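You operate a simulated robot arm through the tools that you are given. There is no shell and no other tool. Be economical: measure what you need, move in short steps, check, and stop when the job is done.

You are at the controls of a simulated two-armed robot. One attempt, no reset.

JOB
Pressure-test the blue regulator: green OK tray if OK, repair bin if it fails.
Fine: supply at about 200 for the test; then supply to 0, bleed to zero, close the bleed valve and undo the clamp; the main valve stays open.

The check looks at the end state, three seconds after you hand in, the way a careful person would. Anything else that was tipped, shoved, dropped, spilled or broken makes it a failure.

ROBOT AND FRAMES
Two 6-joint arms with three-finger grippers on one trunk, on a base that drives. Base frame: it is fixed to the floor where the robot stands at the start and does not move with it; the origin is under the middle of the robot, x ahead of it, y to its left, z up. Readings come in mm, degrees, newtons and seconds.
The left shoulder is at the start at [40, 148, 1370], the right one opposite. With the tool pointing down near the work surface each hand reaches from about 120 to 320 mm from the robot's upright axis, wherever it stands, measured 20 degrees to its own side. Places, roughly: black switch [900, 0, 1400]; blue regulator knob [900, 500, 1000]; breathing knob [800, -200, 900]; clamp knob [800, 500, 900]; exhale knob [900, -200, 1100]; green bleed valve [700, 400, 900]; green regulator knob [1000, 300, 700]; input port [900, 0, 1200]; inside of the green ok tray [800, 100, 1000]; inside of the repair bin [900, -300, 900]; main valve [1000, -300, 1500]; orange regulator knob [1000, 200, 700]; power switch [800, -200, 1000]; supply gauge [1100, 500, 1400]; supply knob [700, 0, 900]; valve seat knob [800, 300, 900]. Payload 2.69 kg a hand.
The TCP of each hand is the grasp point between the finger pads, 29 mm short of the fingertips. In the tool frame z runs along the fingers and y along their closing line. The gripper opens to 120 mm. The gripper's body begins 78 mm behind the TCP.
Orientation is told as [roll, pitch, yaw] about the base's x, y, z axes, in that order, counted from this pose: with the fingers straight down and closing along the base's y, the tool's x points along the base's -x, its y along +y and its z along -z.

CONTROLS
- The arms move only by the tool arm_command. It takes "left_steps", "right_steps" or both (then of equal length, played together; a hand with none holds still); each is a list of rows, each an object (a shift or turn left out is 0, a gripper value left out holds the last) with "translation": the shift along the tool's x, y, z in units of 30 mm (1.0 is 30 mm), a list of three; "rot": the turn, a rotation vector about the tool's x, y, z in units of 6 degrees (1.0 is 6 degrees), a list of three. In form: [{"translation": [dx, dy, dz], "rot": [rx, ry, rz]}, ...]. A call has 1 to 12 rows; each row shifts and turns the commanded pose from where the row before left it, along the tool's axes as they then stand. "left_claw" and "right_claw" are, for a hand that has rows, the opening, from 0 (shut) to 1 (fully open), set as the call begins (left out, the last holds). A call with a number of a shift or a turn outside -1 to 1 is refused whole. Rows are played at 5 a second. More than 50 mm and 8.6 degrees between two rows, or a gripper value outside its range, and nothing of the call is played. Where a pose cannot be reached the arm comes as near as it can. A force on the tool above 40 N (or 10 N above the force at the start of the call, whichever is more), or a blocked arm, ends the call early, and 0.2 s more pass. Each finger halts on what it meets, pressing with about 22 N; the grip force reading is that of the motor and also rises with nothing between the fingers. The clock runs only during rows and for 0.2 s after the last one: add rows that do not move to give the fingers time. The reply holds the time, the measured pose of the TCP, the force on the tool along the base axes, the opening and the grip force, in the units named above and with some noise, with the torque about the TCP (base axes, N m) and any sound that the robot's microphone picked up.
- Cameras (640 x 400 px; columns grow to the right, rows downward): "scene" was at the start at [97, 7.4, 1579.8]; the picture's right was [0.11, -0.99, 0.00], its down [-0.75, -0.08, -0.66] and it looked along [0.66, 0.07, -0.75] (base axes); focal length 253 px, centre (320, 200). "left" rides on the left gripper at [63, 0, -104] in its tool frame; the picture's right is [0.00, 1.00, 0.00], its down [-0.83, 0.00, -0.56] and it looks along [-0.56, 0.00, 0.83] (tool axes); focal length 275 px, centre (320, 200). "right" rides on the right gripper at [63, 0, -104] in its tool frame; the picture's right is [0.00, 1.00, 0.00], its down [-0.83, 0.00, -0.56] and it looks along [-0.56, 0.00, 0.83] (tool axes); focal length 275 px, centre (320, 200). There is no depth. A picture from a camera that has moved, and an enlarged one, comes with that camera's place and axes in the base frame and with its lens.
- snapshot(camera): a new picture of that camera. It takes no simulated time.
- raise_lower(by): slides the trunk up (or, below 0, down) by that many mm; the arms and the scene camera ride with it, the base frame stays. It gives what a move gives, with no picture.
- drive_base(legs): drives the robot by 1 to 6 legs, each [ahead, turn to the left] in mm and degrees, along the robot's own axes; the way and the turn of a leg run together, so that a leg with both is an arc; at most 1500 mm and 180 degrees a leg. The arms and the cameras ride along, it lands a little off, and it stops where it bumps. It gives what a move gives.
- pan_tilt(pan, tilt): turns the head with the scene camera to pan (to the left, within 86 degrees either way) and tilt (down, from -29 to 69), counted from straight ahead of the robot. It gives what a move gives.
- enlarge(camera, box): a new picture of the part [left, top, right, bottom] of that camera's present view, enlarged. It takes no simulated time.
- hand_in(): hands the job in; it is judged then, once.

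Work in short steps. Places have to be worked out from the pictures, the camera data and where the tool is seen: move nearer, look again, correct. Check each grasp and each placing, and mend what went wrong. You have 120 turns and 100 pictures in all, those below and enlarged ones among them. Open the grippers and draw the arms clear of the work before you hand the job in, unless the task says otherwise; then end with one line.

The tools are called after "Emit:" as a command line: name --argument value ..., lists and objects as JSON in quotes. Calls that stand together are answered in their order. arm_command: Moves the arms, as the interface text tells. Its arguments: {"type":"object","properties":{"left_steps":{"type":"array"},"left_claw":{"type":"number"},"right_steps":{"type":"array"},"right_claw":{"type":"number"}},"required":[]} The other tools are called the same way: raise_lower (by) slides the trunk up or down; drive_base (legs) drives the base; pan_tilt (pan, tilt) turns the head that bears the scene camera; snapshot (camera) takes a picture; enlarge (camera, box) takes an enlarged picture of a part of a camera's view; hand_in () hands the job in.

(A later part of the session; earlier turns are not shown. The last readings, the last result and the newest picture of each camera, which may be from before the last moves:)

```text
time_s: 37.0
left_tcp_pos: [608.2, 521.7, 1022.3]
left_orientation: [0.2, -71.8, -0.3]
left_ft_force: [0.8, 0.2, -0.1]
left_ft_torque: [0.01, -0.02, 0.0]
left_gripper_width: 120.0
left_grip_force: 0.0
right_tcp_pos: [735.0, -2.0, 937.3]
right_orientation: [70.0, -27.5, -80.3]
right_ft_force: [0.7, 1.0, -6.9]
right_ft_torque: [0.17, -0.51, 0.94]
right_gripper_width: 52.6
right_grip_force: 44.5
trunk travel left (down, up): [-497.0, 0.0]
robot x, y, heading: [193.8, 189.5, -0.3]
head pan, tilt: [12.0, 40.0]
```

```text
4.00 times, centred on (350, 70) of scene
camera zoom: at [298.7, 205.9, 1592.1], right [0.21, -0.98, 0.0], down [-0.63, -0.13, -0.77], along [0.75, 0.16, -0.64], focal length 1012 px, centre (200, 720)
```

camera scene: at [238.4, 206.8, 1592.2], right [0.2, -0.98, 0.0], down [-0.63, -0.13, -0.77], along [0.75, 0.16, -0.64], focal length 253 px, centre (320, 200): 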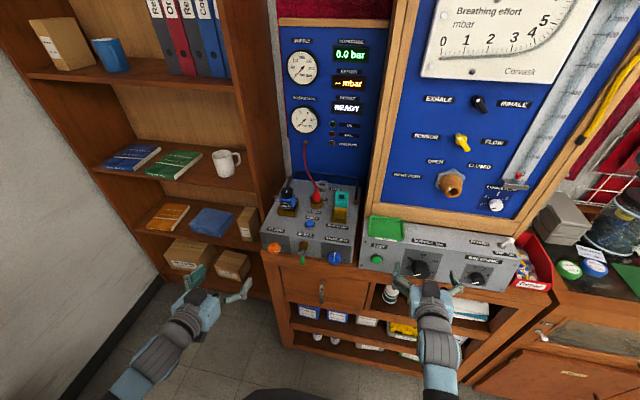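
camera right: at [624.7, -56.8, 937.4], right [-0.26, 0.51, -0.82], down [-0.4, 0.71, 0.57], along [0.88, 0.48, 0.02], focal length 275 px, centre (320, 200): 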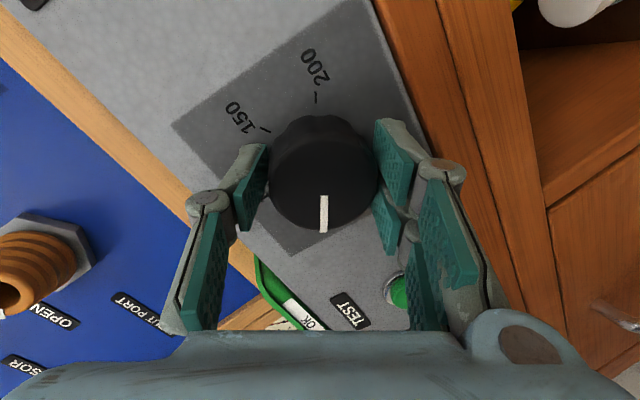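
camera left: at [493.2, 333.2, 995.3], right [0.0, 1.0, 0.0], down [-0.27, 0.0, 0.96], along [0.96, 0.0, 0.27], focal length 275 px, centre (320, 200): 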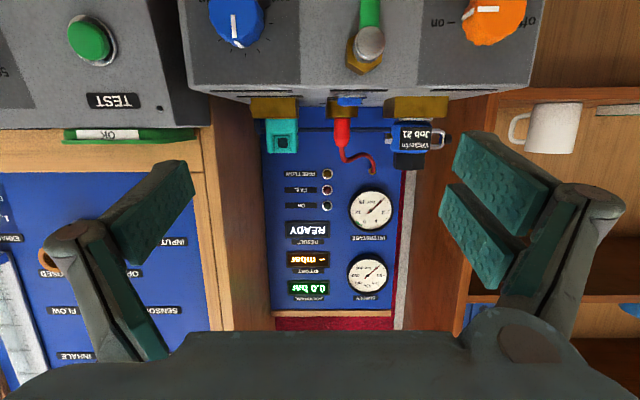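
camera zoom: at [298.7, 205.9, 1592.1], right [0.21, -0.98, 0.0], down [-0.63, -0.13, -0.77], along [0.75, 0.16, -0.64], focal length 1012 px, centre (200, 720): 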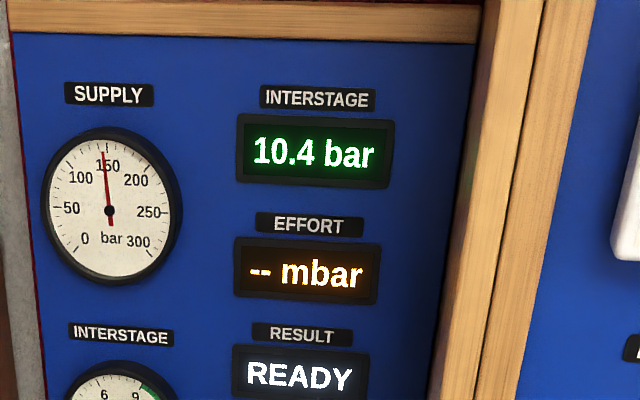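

Supply reads about 145. I turn the remaining 60°.

Emit:
arm_command --right_steps '[{"rot": [0, 0, 1]}, {"rot": [0, 0, 1]}, {"rot": [0, 0, 1]}, {"rot": [0, 0, 1]}, {"rot": [0, 0, 1]}, {"rot": [0, 0, 1]}, {"rot": [0, 0, 1]}, {"rot": [0, 0, 1]}, {"rot": [0, 0, 1]}, {"rot": [0, 0, 1]}]'

Emit:
enlarge --camera "scene" --box '[280, 20, 400, 160]'

Emit:
snapshot --camera "right"

```text
time_s: 39.2
left_tcp_pos: [608.3, 522.1, 1023.2]
left_orientation: [0.0, -71.9, -0.1]
left_ft_force: [-0.3, 0.1, -0.4]
left_ft_torque: [-0.04, 0.04, -0.01]
left_gripper_width: 119.8
left_grip_force: 0.1
right_tcp_pos: [734.6, -1.3, 936.6]
right_orientation: [69.5, 29.3, -100.3]
right_ft_force: [-2.0, 5.1, -17.9]
right_ft_torque: [-0.95, -0.84, 0.0]
right_gripper_width: 52.7
right_grip_force: 45.4
trunk travel left (down, up): [-497.0, 0.0]
robot x, y, heading: [196.4, 190.6, -0.1]
head pan, tilt: [12.0, 40.0]
```

```text
2.86 times, centred on (340, 90) of scene
camera zoom: at [299.9, 207.3, 1592.0], right [0.21, -0.98, 0.0], down [-0.63, -0.13, -0.76], along [0.75, 0.16, -0.64], focal length 723 px, centre (263, 514)
```

zoom: 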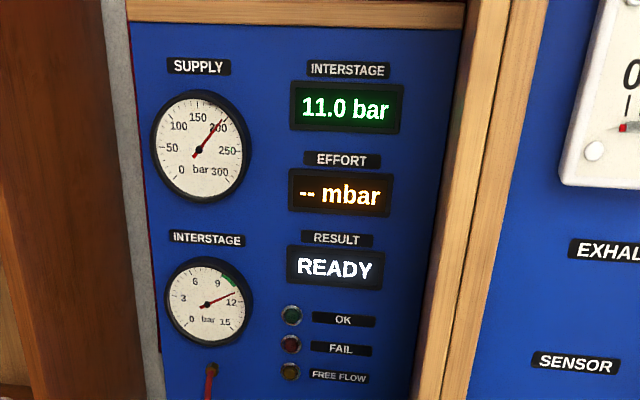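

```text
62 pictures are left
camera right: at [645.6, 52.4, 998.2], right [0.26, -0.51, 0.82], down [-0.66, -0.72, -0.23], along [0.71, -0.48, -0.52], focal length 275 px, centre (320, 200)
```

right: 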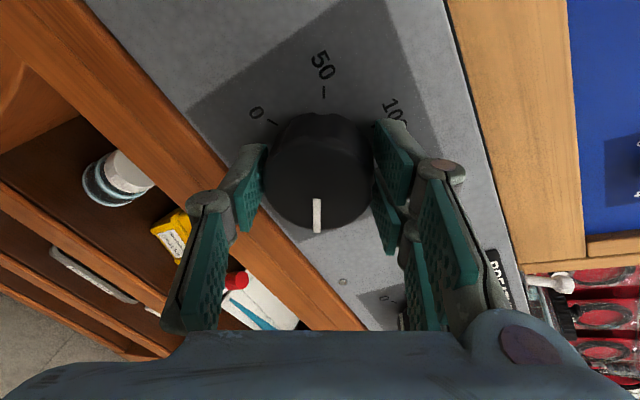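

Supply is at 200 on the gauge; interstage reads 11.0, above the green 9–10 band. I release the knob, back off 90 mm and check that it stays.

Emit:
arm_command --right_steps '[{}, {}, {"translation": [0, 0, -0.7]}, {"translation": [0, 0, -1]}, {"translation": [0, 0, -1]}, {"translation": [0, 0, -0.5]}]' --right_claw 0.6

Emit:
enlarge --camera "scene" --box '[280, 20, 400, 160]'

Emit:
snapshot --camera "right"

```text
time_s: 40.6
left_tcp_pos: [607.7, 521.9, 1023.7]
left_orientation: [0.1, -72.0, -0.3]
left_ft_force: [-1.0, 0.8, 0.4]
left_ft_torque: [-0.02, 0.01, 0.0]
left_gripper_width: 119.9
left_grip_force: 0.1
right_tcp_pos: [639.6, -1.1, 966.8]
right_orientation: [69.7, 29.5, -100.0]
right_ft_force: [0.0, -1.2, 0.4]
right_ft_torque: [0.02, -0.01, 0.0]
right_gripper_width: 71.8
right_grip_force: 0.0
trunk travel left (down, up): [-497.0, 0.0]
robot x, y, heading: [196.3, 187.9, -0.1]
head pan, tilt: [12.0, 40.0]
```

```text
2.86 times, centred on (340, 90) of scene
camera zoom: at [297.1, 206.4, 1592.2], right [0.21, -0.98, 0.0], down [-0.63, -0.13, -0.77], along [0.75, 0.16, -0.64], focal length 723 px, centre (263, 514)
```

zoom: 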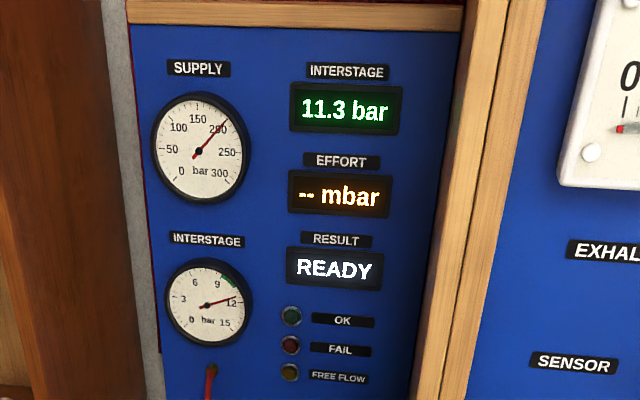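

```text
60 pictures are left
camera right: at [552.0, 51.4, 1028.8], right [0.26, -0.51, 0.82], down [-0.66, -0.72, -0.24], along [0.71, -0.48, -0.52], focal length 275 px, centre (320, 200)
```

right: 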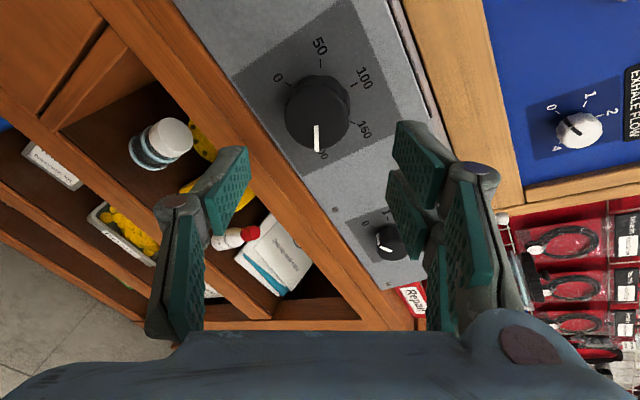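

Supply stays at 200, interstage is creeping (11.3), a sign of failure. I turn the base 15° left to bring the right hand in front of TEST.

Emit:
drive_base --legs '[[0, 15]]'

Emit:
arm_command --right_steps '[{}, {}, {}]' --right_claw 0.0

Emit:
snapshot --camera "right"

Emit:
snapshot --camera "scene"

```text
time_s: 41.9
left_tcp_pos: [505.5, 617.1, 1023.7]
left_orientation: [0.3, -72.0, 14.8]
left_ft_force: [0.2, -0.5, -0.8]
left_ft_torque: [0.01, -0.03, -0.04]
left_gripper_width: 119.9
left_grip_force: 0.0
right_tcp_pos: [676.3, 121.9, 967.2]
right_orientation: [69.7, 29.4, -84.9]
right_ft_force: [-0.3, 0.2, 0.6]
right_ft_torque: [0.0, 0.0, -0.01]
right_gripper_width: 72.2
right_grip_force: 0.0
trunk travel left (down, up): [-497.0, 0.0]
robot x, y, heading: [195.2, 188.5, 15.1]
head pan, tilt: [12.0, 40.0]
```

```text
time_s: 42.7
left_tcp_pos: [506.0, 618.3, 1023.8]
left_orientation: [0.3, -72.0, 14.9]
left_ft_force: [0.3, 0.2, 1.1]
left_ft_torque: [0.0, 0.01, 0.02]
left_gripper_width: 120.1
left_grip_force: 0.1
right_tcp_pos: [675.4, 121.2, 967.5]
right_orientation: [69.6, 29.2, -84.7]
right_ft_force: [-0.8, 0.5, 0.1]
right_ft_torque: [-0.03, 0.0, 0.0]
right_gripper_width: 0.1
right_grip_force: 21.9
trunk travel left (down, up): [-497.0, 0.0]
robot x, y, heading: [195.3, 188.2, 15.0]
head pan, tilt: [12.0, 40.0]
```

```text
59 pictures are left
camera right: at [576.2, 149.8, 1028.7], right [0.39, -0.42, 0.82], down [-0.44, -0.86, -0.24], along [0.81, -0.27, -0.52], focal length 275 px, centre (320, 200)
```

right: 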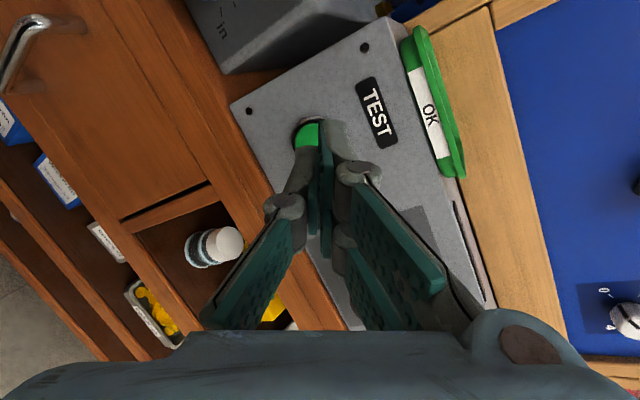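

```text
58 pictures are left
camera scene: at [288.9, 232.8, 1592.2], right [0.46, -0.89, 0.0], down [-0.57, -0.29, -0.77], along [0.68, 0.35, -0.64], focal length 253 px, centre (320, 200)
```

scene: 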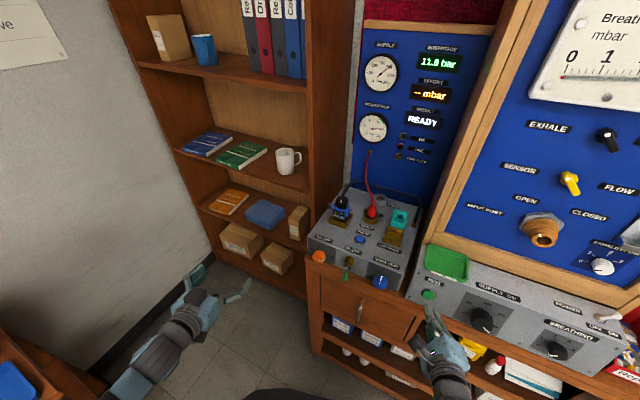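

TEST button at about (762, 136, 925). I align the closed fingertips to it and advance to near contact.

Emit:
arm_command --right_steps '[{"translation": [-0.46, -0.27, 0]}, {"translation": [0, 0, 0.7]}, {"translation": [0, 0, 0.6]}, {"translation": [0, 0, 0.4]}, {}]'

Emit:
snapshot --camera "right"

```text
time_s: 43.9
left_tcp_pos: [504.4, 618.3, 1023.1]
left_orientation: [0.2, -72.0, 14.8]
left_ft_force: [-0.2, -0.2, 0.1]
left_ft_torque: [0.01, 0.02, -0.02]
left_gripper_width: 120.3
left_grip_force: 0.0
right_tcp_pos: [719.7, 125.6, 938.3]
right_orientation: [69.8, 29.4, -84.7]
right_ft_force: [0.6, -0.3, 0.4]
right_ft_torque: [0.02, 0.01, 0.0]
right_gripper_width: 0.1
right_grip_force: 21.7
trunk travel left (down, up): [-497.0, 0.0]
robot x, y, heading: [194.8, 191.2, 15.1]
head pan, tilt: [12.0, 40.0]
```

```text
57 pictures are left
camera right: at [620.7, 154.0, 999.5], right [0.39, -0.42, 0.82], down [-0.44, -0.86, -0.24], along [0.81, -0.27, -0.52], focal length 275 px, centre (320, 200)
```

right: 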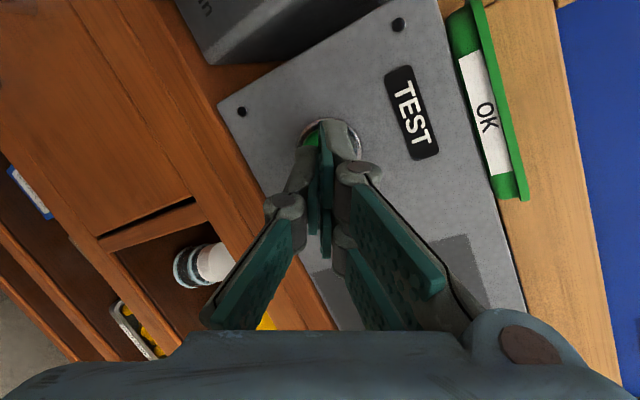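

Tips cover the button and are about 15 mm away. I press slowly.

Emit:
arm_command --right_steps '[{"translation": [0, 0, 0.3]}, {"translation": [0, 0, 0.15]}, {"translation": [0, 0, 0.15]}, {"translation": [0, 0, 0.1]}, {"translation": [0, 0, 0.1]}, {"translation": [0, 0, 0.1]}]'

Emit:
enlarge --camera "scene" --box '[340, 20, 480, 170]'

```text
time_s: 45.3
left_tcp_pos: [500.3, 616.1, 1026.9]
left_orientation: [0.3, -72.3, 14.7]
left_ft_force: [-0.3, 0.4, -0.2]
left_ft_torque: [0.03, 0.0, -0.02]
left_gripper_width: 119.9
left_grip_force: 0.1
right_tcp_pos: [740.8, 130.2, 933.5]
right_orientation: [70.0, 29.4, -84.7]
right_ft_force: [-25.0, -9.7, 2.2]
right_ft_torque: [-0.26, 0.25, -0.54]
right_gripper_width: 0.0
right_grip_force: 21.9
trunk travel left (down, up): [-497.0, 0.0]
robot x, y, heading: [195.5, 192.8, 14.8]
head pan, tilt: [12.0, 40.0]
heard: click
```

```text
2.67 times, centred on (410, 95) of scene
camera zoom: at [280.2, 229.0, 1592.8], right [0.45, -0.89, 0.0], down [-0.57, -0.29, -0.77], along [0.69, 0.35, -0.64], focal length 675 px, centre (80, 480)
```

zoom: 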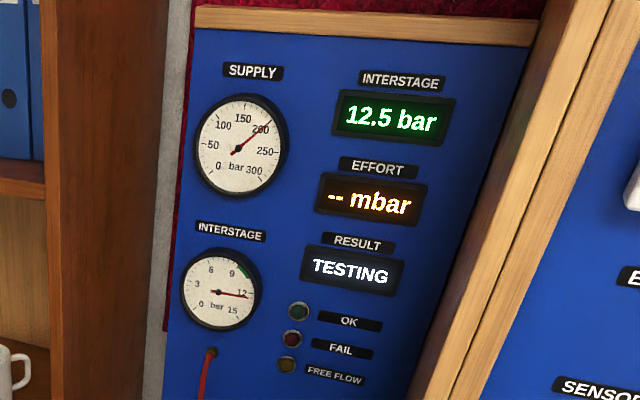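

Click heard and the display shows TESTING. I back off and let the test run.

Emit:
arm_command --right_steps '[{"translation": [0, 0, -0.5]}, {"translation": [0, 0, -1]}, {"translation": [0, 0, -1]}, {"translation": [0, 0, -0.5]}, {}, {}, {}, {}, {}, {}, {}, {}]'

Emit:
enlarge --camera "scene" --box '[340, 20, 480, 170]'

```text
time_s: 47.9
left_tcp_pos: [505.4, 618.6, 1023.3]
left_orientation: [0.1, -72.0, 14.9]
left_ft_force: [-0.6, 0.8, -0.5]
left_ft_torque: [-0.04, 0.02, -0.01]
left_gripper_width: 120.0
left_grip_force: 0.1
right_tcp_pos: [662.9, 109.6, 957.9]
right_orientation: [69.6, 29.4, -84.8]
right_ft_force: [-0.2, -0.7, -0.8]
right_ft_torque: [0.03, 0.02, 0.01]
right_gripper_width: 0.0
right_grip_force: 21.6
trunk travel left (down, up): [-497.0, 0.0]
robot x, y, heading: [197.0, 189.3, 15.1]
head pan, tilt: [12.0, 40.0]
```

```text
2.67 times, centred on (410, 95) of scene
camera zoom: at [289.0, 232.7, 1592.2], right [0.46, -0.89, 0.0], down [-0.57, -0.29, -0.77], along [0.68, 0.35, -0.64], focal length 675 px, centre (80, 480)
```

zoom: 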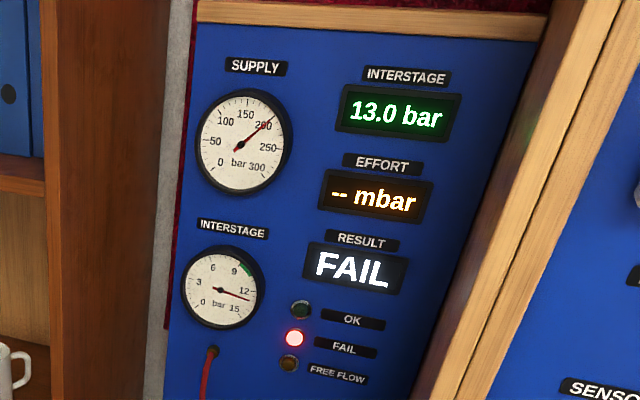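

Result: FAIL, so the regulator goes to the repair bin. I undo the lateral shift, turn the base back, and reopen for the supply knob.

Emit:
arm_command --right_steps '[{"translation": [0.46, 0.27, 0]}, {}, {}]' --right_claw 0.6

Emit:
drive_base --legs '[[0, -15]]'

Emit:
arm_command --right_steps '[{}, {}]'

Emit:
snapshot --camera "right"

```text
time_s: 48.7
left_tcp_pos: [505.3, 617.4, 1022.9]
left_orientation: [0.2, -72.1, 14.8]
left_ft_force: [-0.2, 0.3, 0.4]
left_ft_torque: [-0.02, -0.02, 0.0]
left_gripper_width: 120.3
left_grip_force: 0.0
right_tcp_pos: [664.8, 118.5, 971.6]
right_orientation: [69.6, 29.4, -84.8]
right_ft_force: [0.6, 0.1, 0.0]
right_ft_torque: [0.01, 0.04, -0.02]
right_gripper_width: 71.7
right_grip_force: 0.1
trunk travel left (down, up): [-497.0, 0.0]
robot x, y, heading: [199.3, 186.4, 15.0]
head pan, tilt: [12.0, 40.0]
```

```text
time_s: 50.0
left_tcp_pos: [606.6, 523.8, 1022.3]
left_orientation: [0.2, -72.0, -0.2]
left_ft_force: [0.7, 0.0, -0.8]
left_ft_torque: [0.0, 0.02, 0.03]
left_gripper_width: 120.0
left_grip_force: 0.1
right_tcp_pos: [630.7, -1.8, 971.3]
right_orientation: [69.7, 29.5, -99.8]
right_ft_force: [0.5, 0.2, 0.9]
right_ft_torque: [0.0, -0.01, 0.06]
right_gripper_width: 72.0
right_grip_force: 0.0
trunk travel left (down, up): [-497.0, 0.0]
robot x, y, heading: [195.7, 189.3, -0.2]
head pan, tilt: [12.0, 40.0]
```

```text
time_s: 50.5
left_tcp_pos: [607.0, 522.7, 1023.3]
left_orientation: [0.3, -71.9, -0.3]
left_ft_force: [0.1, 0.0, -0.5]
left_ft_torque: [-0.01, 0.04, -0.02]
left_gripper_width: 119.8
left_grip_force: 0.1
right_tcp_pos: [629.5, -0.6, 971.3]
right_orientation: [69.7, 29.4, -99.9]
right_ft_force: [-0.6, 0.3, -0.2]
right_ft_torque: [0.03, 0.03, 0.01]
right_gripper_width: 72.1
right_grip_force: 0.1
trunk travel left (down, up): [-497.0, 0.0]
robot x, y, heading: [195.7, 191.4, -0.1]
head pan, tilt: [12.0, 40.0]
```

```text
54 pictures are left
camera right: at [541.6, 52.9, 1032.7], right [0.26, -0.51, 0.82], down [-0.65, -0.72, -0.24], along [0.71, -0.47, -0.52], focal length 275 px, centre (320, 200)
```

right: 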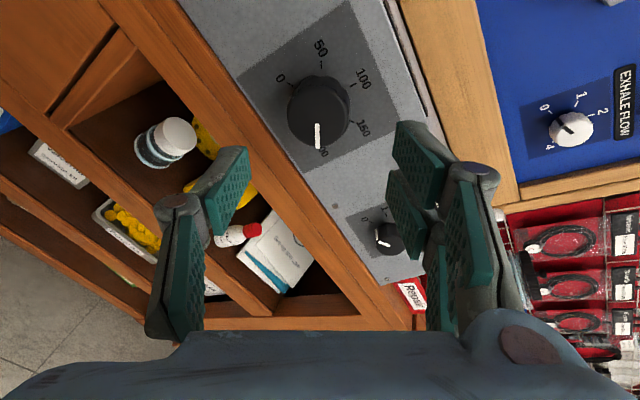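

Same line as before; I advance 110 mm, close on the knob and start turning back counter-clockwise.

Emit:
arm_command --right_steps '[{"translation": [0, 0, 1]}, {"translation": [0, 0, 1]}, {"translation": [0, 0, 0.7]}, {"translation": [0, 0, 0.5]}, {"translation": [0, 0, 0.45]}, {}]'

Emit:
arm_command --right_steps '[{}, {}, {}]' --right_claw 0.3

Emit:
arm_command --right_steps '[{"rot": [0, 0, -1]}, {"rot": [0, 0, -1]}, {"rot": [0, 0, -1]}, {"rot": [0, 0, -1]}, {"rot": [0, 0, -1]}, {"rot": [0, 0, -1]}, {"rot": [0, 0, -1]}, {"rot": [0, 0, -1]}, {"rot": [0, 0, -1]}, {"rot": [0, 0, -1]}]'

Emit:
snapshot --camera "right"

```text
time_s: 52.0
left_tcp_pos: [606.1, 524.2, 1023.5]
left_orientation: [0.4, -72.0, -0.2]
left_ft_force: [0.6, -0.6, 0.3]
left_ft_torque: [0.03, 0.02, 0.0]
left_gripper_width: 120.0
left_grip_force: 0.0
right_tcp_pos: [736.1, -0.2, 937.9]
right_orientation: [69.6, 29.5, -99.8]
right_ft_force: [1.4, -0.9, -0.2]
right_ft_torque: [0.01, 0.0, 0.02]
right_gripper_width: 72.3
right_grip_force: 0.1
trunk travel left (down, up): [-497.0, 0.0]
robot x, y, heading: [195.4, 189.5, 0.1]
head pan, tilt: [12.0, 40.0]
```

```text
time_s: 52.8
left_tcp_pos: [606.8, 523.6, 1023.9]
left_orientation: [0.3, -72.1, -0.2]
left_ft_force: [0.4, -0.3, 0.1]
left_ft_torque: [0.0, -0.03, 0.0]
left_gripper_width: 120.1
left_grip_force: 0.1
right_tcp_pos: [735.1, -1.3, 937.8]
right_orientation: [69.6, 29.4, -99.8]
right_ft_force: [-4.1, 2.4, -7.2]
right_ft_torque: [-0.06, -0.83, -0.43]
right_gripper_width: 52.5
right_grip_force: 45.2
trunk travel left (down, up): [-497.0, 0.0]
robot x, y, heading: [194.8, 187.8, -0.0]
head pan, tilt: [12.0, 40.0]
```

```text
time_s: 55.0
left_tcp_pos: [606.6, 522.2, 1024.0]
left_orientation: [0.4, -72.1, -0.4]
left_ft_force: [-0.2, -0.3, -0.1]
left_ft_torque: [-0.03, 0.02, 0.01]
left_gripper_width: 120.1
left_grip_force: 0.0
right_tcp_pos: [736.4, -0.6, 936.1]
right_orientation: [69.8, -27.5, -79.9]
right_ft_force: [-14.1, 2.2, -26.6]
right_ft_torque: [0.02, -0.93, -0.05]
right_gripper_width: 52.2
right_grip_force: 45.2
trunk travel left (down, up): [-497.0, 0.0]
robot x, y, heading: [197.6, 191.3, 0.2]
head pan, tilt: [12.0, 40.0]
```

```text
53 pictures are left
camera right: at [626.9, 53.0, 938.0], right [0.26, 0.49, 0.83], down [-0.4, -0.73, 0.56], along [0.88, -0.48, 0.01], focal length 275 px, centre (320, 200)
```

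right: 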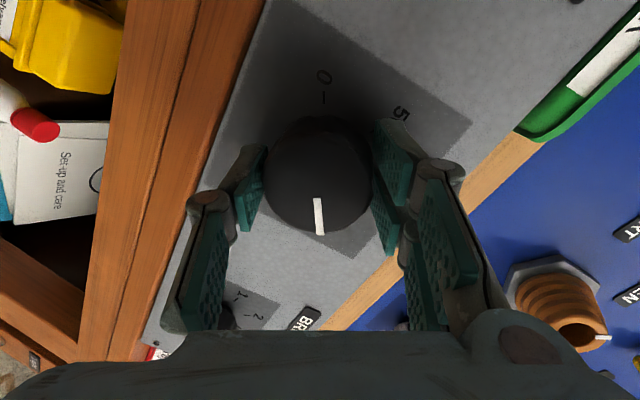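

Knob follows back; a side force of ~25 N suggests a small offset, which I relieve while turning 120° further.

Emit:
arm_command --right_steps '[{"translation": [0, -0.08, 0], "rot": [0, 0, -1]}, {"rot": [0, 0, -1]}, {"rot": [0, 0, -1]}, {"rot": [0, 0, -1]}, {"rot": [0, 0, -1]}, {"rot": [0, 0, -1]}, {"rot": [0, 0, -1]}, {"rot": [0, 0, -1]}, {"rot": [0, 0, -1]}, {"rot": [0, 0, -1]}]'

Emit:
arm_command --right_steps '[{"rot": [0, 0, -1]}, {"rot": [0, 0, -1]}, {"rot": [0, 0, -1]}, {"rot": [0, 0, -1]}, {"rot": [0, 0, -1]}, {"rot": [0, 0, -1]}, {"rot": [0, 0, -1]}, {"rot": [0, 0, -1]}, {"rot": [0, 0, -1]}, {"rot": [0, 0, -1]}]'

Emit:
arm_command --right_steps '[{"rot": [0, 0, -1]}, {"rot": [0, 0, -1]}, {"rot": [0, 0, -1]}, {"rot": [0, 0, -1]}, {"rot": [0, 0, -1]}, {"rot": [0, 0, -1]}, {"rot": [0, 0, -1]}, {"rot": [0, 0, -1]}, {"rot": [0, 0, -1]}, {"rot": [0, 0, -1]}]'

Emit:
snapshot --camera "right"

Emit:
enlarge --camera "scene" --box '[280, 20, 400, 160]'

```text
time_s: 57.1
left_tcp_pos: [606.9, 523.1, 1023.7]
left_orientation: [0.2, -72.0, -0.3]
left_ft_force: [-0.2, 0.7, -0.3]
left_ft_torque: [0.02, 0.04, -0.01]
left_gripper_width: 120.0
left_grip_force: 0.1
right_tcp_pos: [735.7, -1.8, 936.7]
right_orientation: [2.8, -72.6, -2.6]
right_ft_force: [5.3, -3.3, 3.8]
right_ft_torque: [-0.2, 0.28, -1.27]
right_gripper_width: 50.7
right_grip_force: 44.9
trunk travel left (down, up): [-497.0, 0.0]
robot x, y, heading: [192.7, 189.6, -0.2]
head pan, tilt: [12.0, 40.0]
```

```text
time_s: 59.4
left_tcp_pos: [605.8, 522.7, 1022.9]
left_orientation: [0.3, -72.0, -0.3]
left_ft_force: [0.5, -0.1, -0.4]
left_ft_torque: [0.0, 0.01, -0.02]
left_gripper_width: 120.1
left_grip_force: 0.0
right_tcp_pos: [735.0, -2.1, 935.6]
right_orientation: [-69.7, -29.3, 80.3]
right_ft_force: [9.0, -4.5, 14.5]
right_ft_torque: [-0.26, -0.85, -1.21]
right_gripper_width: 52.6
right_grip_force: 44.6
trunk travel left (down, up): [-497.0, 0.0]
robot x, y, heading: [198.8, 190.8, 0.3]
head pan, tilt: [12.0, 40.0]
```

```text
time_s: 61.5
left_tcp_pos: [606.0, 523.0, 1023.8]
left_orientation: [0.3, -72.0, -0.3]
left_ft_force: [-0.6, 0.2, -0.1]
left_ft_torque: [-0.01, 0.0, -0.02]
left_gripper_width: 120.3
left_grip_force: 0.1
right_tcp_pos: [735.1, 0.5, 937.9]
right_orientation: [-70.0, 27.6, 100.1]
right_ft_force: [11.1, -2.5, 13.6]
right_ft_torque: [0.77, -1.12, -0.29]
right_gripper_width: 52.5
right_grip_force: 45.1
trunk travel left (down, up): [-497.0, 0.0]
robot x, y, heading: [195.1, 189.3, 0.1]
head pan, tilt: [12.0, 40.0]
```

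```text
52 pictures are left
camera right: at [645.8, -56.0, 996.5], right [-0.26, -0.49, -0.83], down [-0.66, 0.72, -0.22], along [0.71, 0.49, -0.51], focal length 275 px, centre (320, 200)
```

right: 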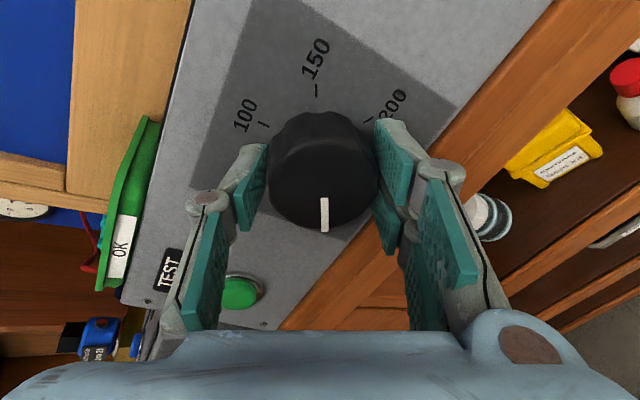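

```text
2.86 times, centred on (340, 90) of scene
camera zoom: at [297.1, 206.2, 1592.2], right [0.21, -0.98, 0.0], down [-0.63, -0.13, -0.77], along [0.75, 0.16, -0.64], focal length 723 px, centre (263, 514)
```

zoom: 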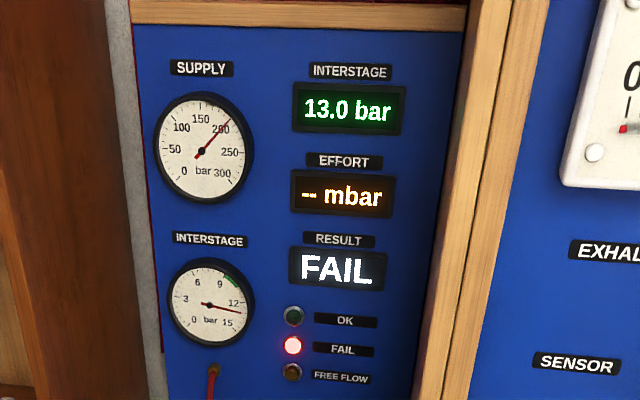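

Knob is back at 0 (trapped pressure remains for bleeding). I nudge it gently toward the stop, release and retract.

Emit:
arm_command --right_steps '[{"rot": [0, 0, -0.4]}, {}]'

Emit:
arm_command --right_steps '[{}, {}, {"translation": [0, 0, -0.7]}, {"translation": [0, 0, -1]}, {"translation": [0, 0, -1]}, {"translation": [0, 0, -1]}]' --right_claw 0.6

Emit:
snapshot --camera "right"

Emit:
snapshot --camera "left"

```text
time_s: 62.1
left_tcp_pos: [606.5, 524.2, 1024.3]
left_orientation: [0.1, -72.0, -0.1]
left_ft_force: [-0.5, 0.3, 0.0]
left_ft_torque: [0.0, -0.03, -0.02]
left_gripper_width: 120.0
left_grip_force: 0.1
right_tcp_pos: [734.9, 0.0, 936.5]
right_orientation: [-69.8, 29.8, 100.8]
right_ft_force: [11.4, -0.4, 13.5]
right_ft_torque: [0.77, -1.31, 0.11]
right_gripper_width: 52.0
right_grip_force: 45.0
trunk travel left (down, up): [-497.0, 0.0]
robot x, y, heading: [196.6, 189.9, 0.1]
head pan, tilt: [12.0, 40.0]
```

```text
time_s: 63.5
left_tcp_pos: [605.4, 523.2, 1024.0]
left_orientation: [0.3, -72.0, -0.2]
left_ft_force: [0.1, 0.0, -0.5]
left_ft_torque: [0.02, 0.01, 0.01]
left_gripper_width: 120.3
left_grip_force: 0.0
right_tcp_pos: [628.6, -3.2, 970.7]
right_orientation: [-69.8, 29.9, 100.8]
right_ft_force: [0.2, 0.0, 0.3]
right_ft_torque: [0.01, 0.01, 0.01]
right_gripper_width: 72.1
right_grip_force: 0.0
trunk travel left (down, up): [-497.0, 0.0]
robot x, y, heading: [195.9, 189.2, 0.1]
head pan, tilt: [12.0, 40.0]
```

```text
50 pictures are left
camera right: at [539.9, -57.2, 1032.9], right [-0.25, -0.53, -0.81], down [-0.67, 0.7, -0.25], along [0.7, 0.48, -0.53], focal length 275 px, centre (320, 200)
```

right: 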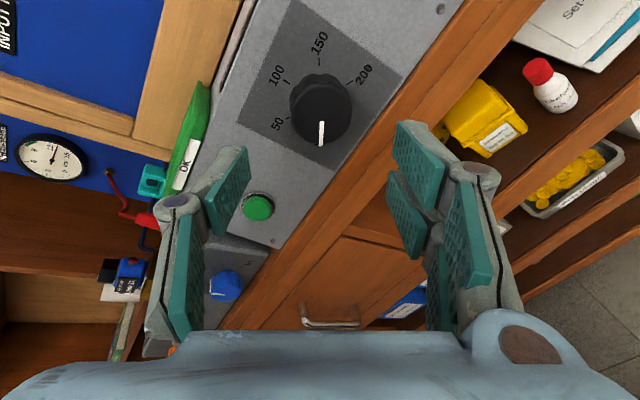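

```text
49 pictures are left
camera left: at [485.4, 523.5, 995.7], right [0.0, 1.0, 0.01], down [-0.27, -0.01, 0.96], along [0.96, 0.0, 0.27], focal length 275 px, centre (320, 200)
```

left: 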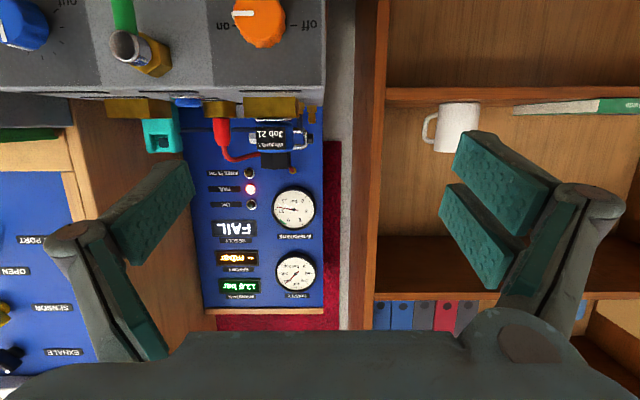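

Supply pointer is at 0. Next the bleed lever: I enlarge the left camera's view of it.

Emit:
enlarge --camera "left" --box '[0, 0, 340, 200]'

Emit:
enlarge --camera "scene" --box '[250, 180, 370, 290]'

```text
1.88 times, centred on (170, 100) of left
camera zoom: at [485.4, 523.5, 995.7], right [0.0, 1.0, 0.01], down [-0.27, -0.01, 0.96], along [0.96, 0.0, 0.27], focal length 518 px, centre (602, 388)
```

zoom: 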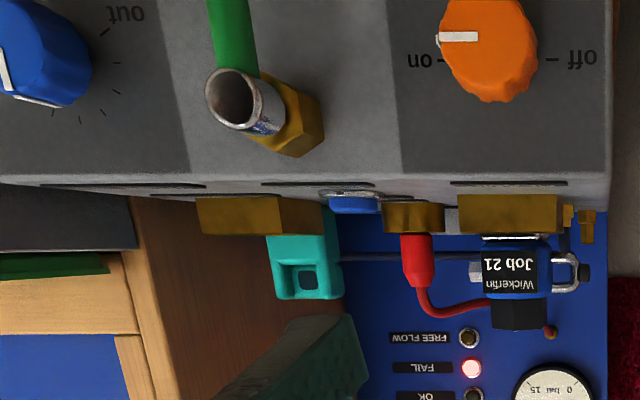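

```text
3.64 times, centred on (310, 235) of scene
camera zoom: at [295.8, 206.6, 1592.3], right [0.21, -0.98, 0.0], down [-0.63, -0.13, -0.77], along [0.75, 0.16, -0.64], focal length 920 px, centre (356, 73)
```

zoom: 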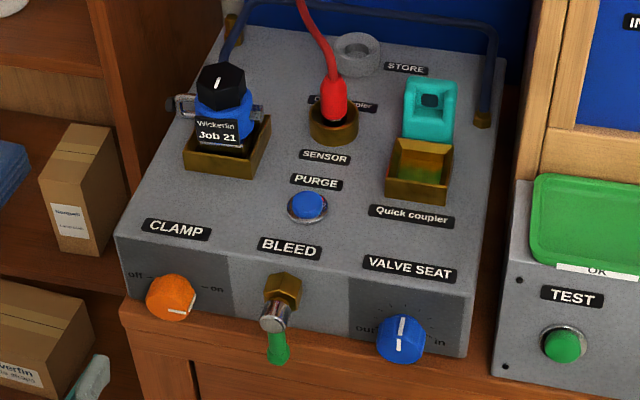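

The left box front is vertical (x≈759), shaft end at (725, 371, 937), lever hanging to about z 873. I level the left hand and bring it in front of the lever.

Emit:
arm_command --left_steps '[{"rot": [0, -1, 0]}, {"rot": [0, -1, 0]}, {"rot": [0, -1, 0]}, {"translation": [0.7, -0.85, 0]}, {"translation": [0.7, -0.85, 0]}, {"translation": [0.7, -0.85, 0]}, {"translation": [0.7, -0.85, 0]}, {"translation": [0.7, -0.85, 0]}, {"translation": [0.6, -0.8, 0]}]' --left_claw 0.35

Emit:
snapshot --camera "left"

```text
time_s: 65.5
left_tcp_pos: [601.4, 444.9, 955.4]
left_orientation: [3.1, -83.6, -0.9]
left_ft_force: [-0.5, -0.4, -0.8]
left_ft_torque: [0.0, -0.01, 0.03]
left_gripper_width: 41.8
left_grip_force: 0.1
left hand out of reach, approached as far as the arm can: row 2, 3, 7, 8, 9
right_tcp_pos: [627.7, -3.0, 969.3]
right_orientation: [-69.6, 29.8, 100.9]
right_ft_force: [0.4, 0.0, -0.1]
right_ft_torque: [0.0, -0.03, 0.02]
right_gripper_width: 72.1
right_grip_force: 0.2
trunk travel left (down, up): [-497.0, 0.0]
robot x, y, heading: [194.6, 190.2, 0.1]
head pan, tilt: [12.0, 40.0]
```

```text
46 pictures are left
camera left: at [488.2, 441.5, 904.9], right [-0.04, 1.0, 0.01], down [-0.46, -0.03, 0.89], along [0.89, 0.03, 0.46], focal length 275 px, centre (320, 200)
```

left: 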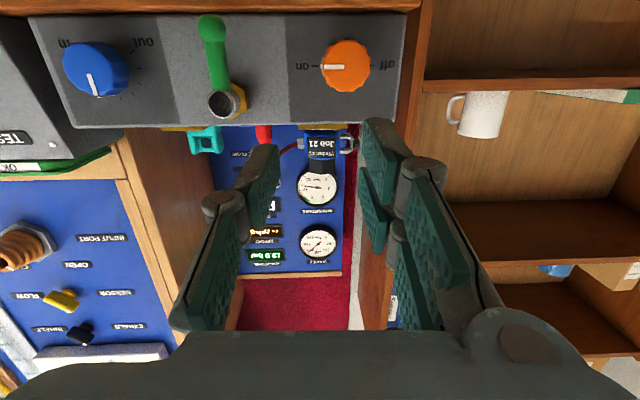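

The lever is clearly seen hanging straight down at y≈370, tip z≈882. The arm was at its inner limit, so I move forward first, then down and right.

Emit:
arm_command --left_steps '[{"translation": [0, 0, 0.83]}, {"translation": [0, 0, 0.83]}, {"translation": [0, 0, 0.83]}, {"translation": [0.4, -0.5, 0], "rot": [0, -0.2, 0]}, {"translation": [0.4, -0.5, 0], "rot": [0, -0.2, 0]}, {"translation": [0.4, -0.5, 0], "rot": [0, -0.2, 0]}, {"translation": [0.3, -0.5, 0], "rot": [0, -0.2, 0]}, {"translation": [0.3, -0.45, 0], "rot": [0, -0.2, 0]}]'

Emit:
snapshot --camera "left"

```text
time_s: 67.3
left_tcp_pos: [645.3, 462.2, 985.9]
left_orientation: [39.7, -89.3, -37.2]
left_ft_force: [0.1, 0.6, -0.4]
left_ft_torque: [-0.01, -0.02, 0.01]
left_gripper_width: 41.8
left_grip_force: 0.1
left hand out of reach, approached as far as the arm can: row 1, 2, 3, 4, 5, 6, 7, 8
right_tcp_pos: [629.0, -3.0, 970.9]
right_orientation: [-69.6, 29.8, 101.0]
right_ft_force: [0.3, 0.9, -0.1]
right_ft_torque: [-0.01, 0.02, 0.0]
right_gripper_width: 71.8
right_grip_force: 0.1
trunk travel left (down, up): [-497.0, 0.0]
robot x, y, heading: [192.0, 190.7, -0.3]
head pan, tilt: [12.0, 40.0]
```

```text
45 pictures are left
camera left: at [537.8, 458.8, 924.1], right [-0.05, 1.0, 0.01], down [-0.55, -0.04, 0.84], along [0.84, 0.03, 0.55], focal length 275 px, centre (320, 200)
```

left: 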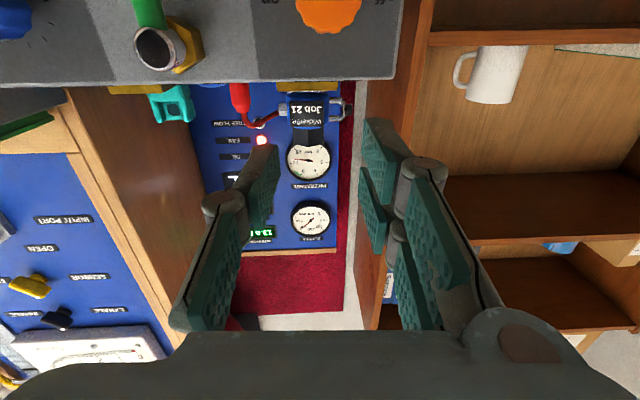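

Pointing horizontally at this height strains the wrist; lowering the trunk 130 mm should relax it. Both hands are in front of the bench, so they clear it.

Emit:
raise_lower --by -130

Emit:
arm_command --left_steps '[{"translation": [-0.6, -0.8, 0], "rot": [0, 0.5, 0]}, {"translation": [-0.6, -0.8, 0], "rot": [0, 0.5, 0]}, {"translation": [0, -0.8, 0.3], "rot": [0, 0.5, 0]}, {"translation": [0, -0.6, 0.3], "rot": [0, 0.2, 0]}]'

Emit:
snapshot --camera "left"

```text
time_s: 68.9
left_tcp_pos: [645.2, 462.7, 856.0]
left_orientation: [37.4, -89.3, -34.8]
left_ft_force: [0.6, -0.3, 0.7]
left_ft_torque: [0.03, 0.01, 0.0]
left_gripper_width: 42.2
left_grip_force: 0.1
right_tcp_pos: [629.5, -2.8, 839.7]
right_orientation: [-69.6, 29.8, 100.9]
right_ft_force: [-0.2, 0.4, 0.5]
right_ft_torque: [0.0, 0.01, 0.0]
right_gripper_width: 72.5
right_grip_force: 0.0
trunk travel left (down, up): [-367.0, 130.0]
robot x, y, heading: [197.2, 189.0, -0.2]
head pan, tilt: [12.0, 40.0]
```

```text
time_s: 69.9
left_tcp_pos: [660.4, 410.4, 884.5]
left_orientation: [5.5, -82.7, 0.7]
left_ft_force: [0.8, -0.2, 0.1]
left_ft_torque: [0.0, 0.01, 0.04]
left_gripper_width: 41.8
left_grip_force: 0.2
left hand out of reach, approached as far as the arm can: row 2, 3
right_tcp_pos: [629.3, -4.5, 840.6]
right_orientation: [-69.6, 29.7, 100.9]
right_ft_force: [0.7, 0.1, -0.2]
right_ft_torque: [-0.02, -0.01, -0.01]
right_gripper_width: 72.1
right_grip_force: 0.1
trunk travel left (down, up): [-367.0, 130.0]
robot x, y, heading: [198.2, 192.1, 0.3]
head pan, tilt: [12.0, 40.0]
```

```text
44 pictures are left
camera left: at [548.4, 399.3, 835.0], right [-0.11, 0.99, 0.02], down [-0.44, -0.06, 0.89], along [0.89, 0.09, 0.45], focal length 275 px, centre (320, 200)
```

left: 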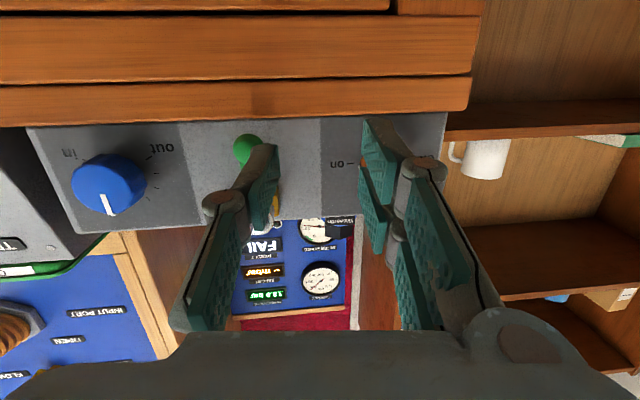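

Much better: the hand is at (660, 410, 884) and the lever tip at about (735, 369, 886). I shift right 40 mm, up 13 mm and square the yaw.

Emit:
arm_command --left_steps '[{"translation": [-0.22, -0.67, 0], "rot": [0.5, 0, 0]}, {"translation": [-0.22, -0.67, 0], "rot": [0.5, 0, 0]}, {}]'

Emit:
snapshot --camera "left"

```text
time_s: 70.7
left_tcp_pos: [665.8, 370.3, 897.7]
left_orientation: [-0.9, -82.8, 1.2]
left_ft_force: [0.3, -0.1, -0.3]
left_ft_torque: [0.03, -0.01, 0.0]
left_gripper_width: 42.2
left_grip_force: 0.0
right_tcp_pos: [628.8, -1.6, 840.4]
right_orientation: [-69.5, 29.8, 100.9]
right_ft_force: [0.6, 0.8, 0.1]
right_ft_torque: [-0.01, -0.01, -0.01]
right_gripper_width: 72.1
right_grip_force: 0.1
trunk travel left (down, up): [-367.0, 130.0]
robot x, y, heading: [194.4, 187.2, -0.3]
head pan, tilt: [12.0, 40.0]
```

```text
43 pictures are left
camera left: at [553.4, 370.3, 848.4], right [0.0, 1.0, 0.0], down [-0.45, 0.0, 0.89], along [0.89, 0.0, 0.45], focal length 275 px, centre (320, 200)
```

left: 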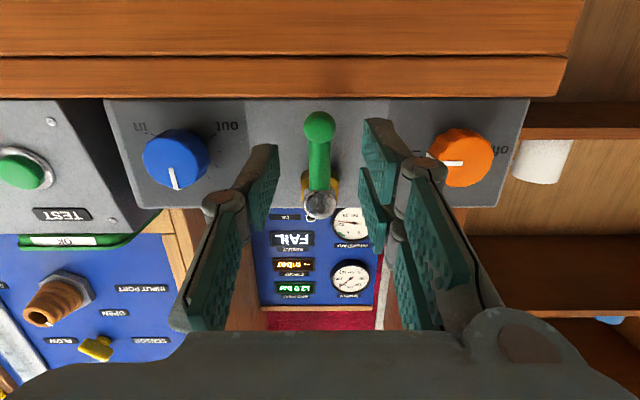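

Perfectly centred. I advance 56 mm so the fingers straddle the lever.

Emit:
arm_command --left_steps '[{"translation": [-0.25, 0, 0.6]}, {"translation": [0, 0, 0.6]}, {"translation": [0, 0, 0.65]}, {}]'

Emit:
snapshot --camera "left"

```text
time_s: 71.7
left_tcp_pos: [721.9, 370.8, 897.9]
left_orientation: [-0.5, -82.7, 0.8]
left_ft_force: [0.6, -0.9, -0.5]
left_ft_torque: [0.02, -0.03, -0.01]
left_gripper_width: 42.1
left_grip_force: 0.1
right_tcp_pos: [628.4, -2.9, 840.6]
right_orientation: [-69.7, 29.8, 101.0]
right_ft_force: [-0.2, 0.6, 0.1]
right_ft_torque: [0.01, 0.03, 0.0]
right_gripper_width: 71.8
right_grip_force: 0.1
trunk travel left (down, up): [-367.0, 130.0]
robot x, y, heading: [196.1, 193.2, 0.0]
head pan, tilt: [12.0, 40.0]
```

```text
42 pictures are left
camera left: at [609.1, 369.9, 849.0], right [0.0, 1.0, 0.0], down [-0.45, -0.01, 0.89], along [0.89, 0.0, 0.45], focal length 275 px, centre (320, 200)
```

left: 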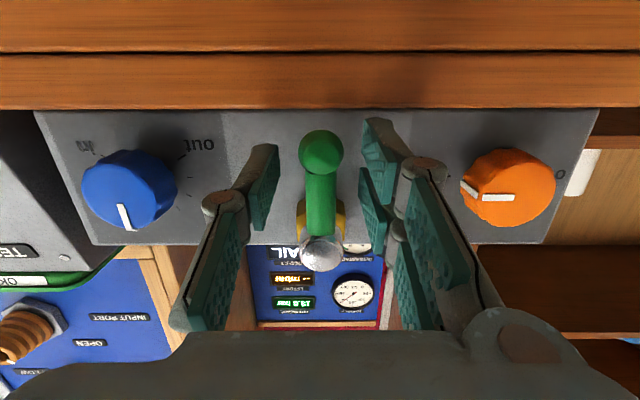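

The lever sits between the fingers. I narrow the gap and try swinging the lever toward the left (clockwise) a little, watching the force.

Emit:
arm_command --left_steps '[{}, {}, {"translation": [-0.01, 0.133, 0], "rot": [0, 0, 1]}, {"translation": [-0.01, 0.133, 0], "rot": [0, 0, 1]}, {"translation": [-0.01, 0.133, 0], "rot": [0, 0, 1]}, {"translation": [-0.01, 0.133, 0], "rot": [0, 0, 1]}]' --left_claw 0.18

Emit:
snapshot --camera "left"

```text
time_s: 73.1
left_tcp_pos: [722.8, 379.4, 903.8]
left_orientation: [73.0, -64.7, -74.4]
left_ft_force: [1.6, -36.5, 7.9]
left_ft_torque: [-0.83, 0.23, -0.36]
left_gripper_width: 41.3
left_grip_force: 14.7
right_tcp_pos: [628.8, -7.9, 838.0]
right_orientation: [-69.8, 29.4, 100.7]
right_ft_force: [-0.2, -0.4, -0.3]
right_ft_torque: [0.02, 0.02, 0.01]
right_gripper_width: 72.2
right_grip_force: 0.0
trunk travel left (down, up): [-367.0, 130.0]
robot x, y, heading: [193.8, 193.1, 0.0]
head pan, tilt: [12.0, 40.0]
```

```text
41 pictures are left
camera left: at [610.4, 404.8, 860.7], right [0.05, 0.91, 0.41], down [-0.46, -0.35, 0.82], along [0.89, -0.23, 0.4], focal length 275 px, centre (320, 200)
```

left: 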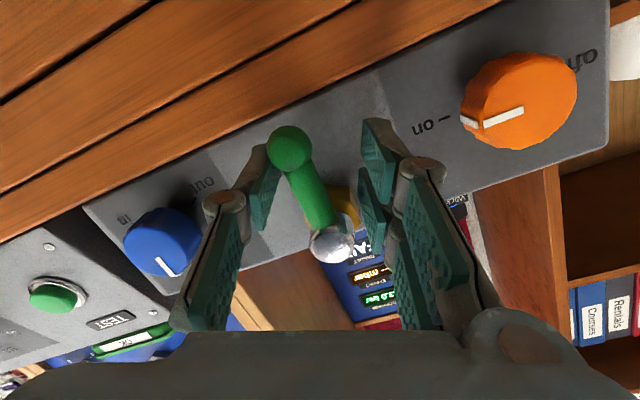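

The lever resists to the left (36 N), so it opens the other way. I return to the start angle and swing to the right.

Emit:
arm_command --left_steps '[{"translation": [0.01, -0.133, 0], "rot": [0, 0, -1]}, {"translation": [0.01, -0.133, 0], "rot": [0, 0, -1]}, {"translation": [0.01, -0.133, 0], "rot": [0, 0, -1]}, {"translation": [0.01, -0.133, 0], "rot": [0, 0, -1]}, {}]' --left_claw 0.35

Emit:
arm_command --left_steps '[{}, {}, {"translation": [-0.01, -0.133, 0], "rot": [0, 0, -1]}, {"translation": [-0.01, -0.133, 0], "rot": [0, 0, -1]}, {"translation": [-0.01, -0.133, 0], "rot": [0, 0, -1]}, {"translation": [-0.01, -0.133, 0], "rot": [0, 0, -1]}]' --left_claw 0.22

Emit:
snapshot --camera "left"

```text
time_s: 74.3
left_tcp_pos: [722.3, 370.1, 895.9]
left_orientation: [-0.9, -82.7, 1.2]
left_ft_force: [-0.2, 0.8, -0.1]
left_ft_torque: [0.01, -0.01, 0.01]
left_gripper_width: 41.7
left_grip_force: 0.0
right_tcp_pos: [628.5, -2.7, 840.2]
right_orientation: [-69.6, 29.8, 100.9]
right_ft_force: [-0.3, 0.4, -0.2]
right_ft_torque: [-0.01, 0.0, -0.01]
right_gripper_width: 72.1
right_grip_force: 0.1
trunk travel left (down, up): [-367.0, 130.0]
robot x, y, heading: [193.2, 188.7, 0.0]
head pan, tilt: [12.0, 40.0]
```

```text
time_s: 75.7
left_tcp_pos: [722.2, 355.0, 901.2]
left_orientation: [-72.7, -64.8, 74.5]
left_ft_force: [0.1, 0.3, 0.0]
left_ft_torque: [0.03, 0.02, 0.03]
left_gripper_width: 27.1
left_grip_force: 0.6
right_tcp_pos: [629.3, -3.6, 840.7]
right_orientation: [-69.6, 29.8, 101.0]
right_ft_force: [-1.0, -0.3, 0.1]
right_ft_torque: [0.02, 0.0, -0.02]
right_gripper_width: 71.8
right_grip_force: 0.1
trunk travel left (down, up): [-367.0, 130.0]
robot x, y, heading: [194.3, 189.5, -0.1]
head pan, tilt: [12.0, 40.0]
```

```text
40 pictures are left
camera left: at [609.9, 328.7, 856.2], right [-0.06, 0.91, -0.4], down [-0.46, 0.33, 0.82], along [0.89, 0.23, 0.4], focal length 275 px, centre (320, 200)
```

left: 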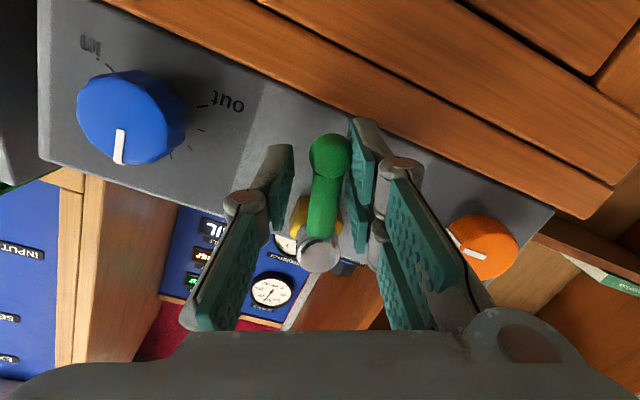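

The lever moves freely to the right. I continue another 60°.

Emit:
arm_command --left_steps '[{"translation": [-0.01, -0.13, 0], "rot": [0, 0, -1]}, {"translation": [-0.01, -0.13, 0], "rot": [0, 0, -1]}, {"translation": [-0.01, -0.13, 0], "rot": [0, 0, -1]}, {"translation": [-0.01, -0.13, 0], "rot": [0, 0, -1]}, {"translation": [-0.01, -0.13, 0], "rot": [0, 0, -1]}, {"translation": [-0.01, -0.13, 0], "rot": [0, 0, -1]}, {"translation": [-0.01, -0.13, 0], "rot": [0, 0, -1]}, {"translation": [-0.01, -0.13, 0], "rot": [0, 0, -1]}, {"translation": [-0.01, -0.13, 0], "rot": [0, 0, -1]}, {"translation": [-0.01, -0.13, 0], "rot": [0, 0, -1]}]'

Emit:
snapshot --camera "left"

Emit:
enlarge --camera "scene" --box '[240, 20, 440, 160]'

```text
time_s: 77.9
left_tcp_pos: [726.7, 350.6, 925.3]
left_orientation: [-82.3, -8.7, 89.5]
left_ft_force: [-5.3, 2.8, -16.7]
left_ft_torque: [0.38, 0.24, -0.1]
left_gripper_width: 38.8
left_grip_force: 8.7
right_tcp_pos: [629.5, -3.1, 839.0]
right_orientation: [-69.6, 29.8, 100.9]
right_ft_force: [-0.3, -0.3, 0.0]
right_ft_torque: [0.03, 0.01, 0.03]
right_gripper_width: 72.2
right_grip_force: 0.1
trunk travel left (down, up): [-367.0, 130.0]
robot x, y, heading: [196.6, 188.9, -0.3]
head pan, tilt: [12.0, 40.0]
```

```text
39 pictures are left
camera left: at [621.3, 286.5, 928.6], right [-0.13, 0.16, -0.98], down [-0.54, 0.81, 0.2], along [0.83, 0.56, -0.02], focal length 275 px, centre (320, 200)
```

left: 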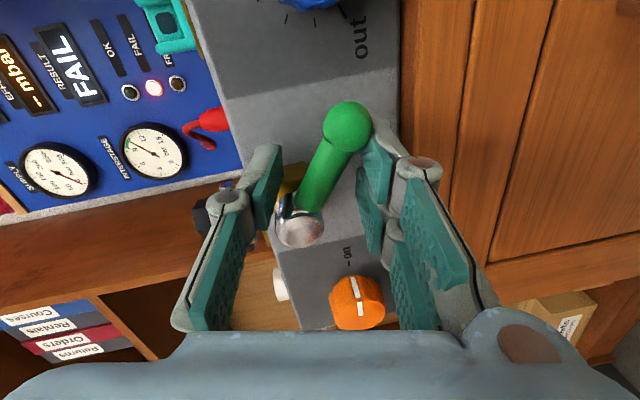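

```text
2.86 times, centred on (340, 90) of scene
camera zoom: at [298.7, 206.2, 1461.9], right [0.21, -0.98, 0.0], down [-0.63, -0.13, -0.77], along [0.75, 0.16, -0.64], focal length 723 px, centre (263, 514)
```

zoom: 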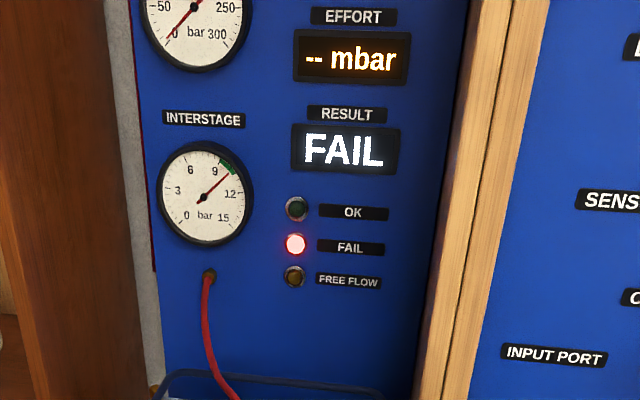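

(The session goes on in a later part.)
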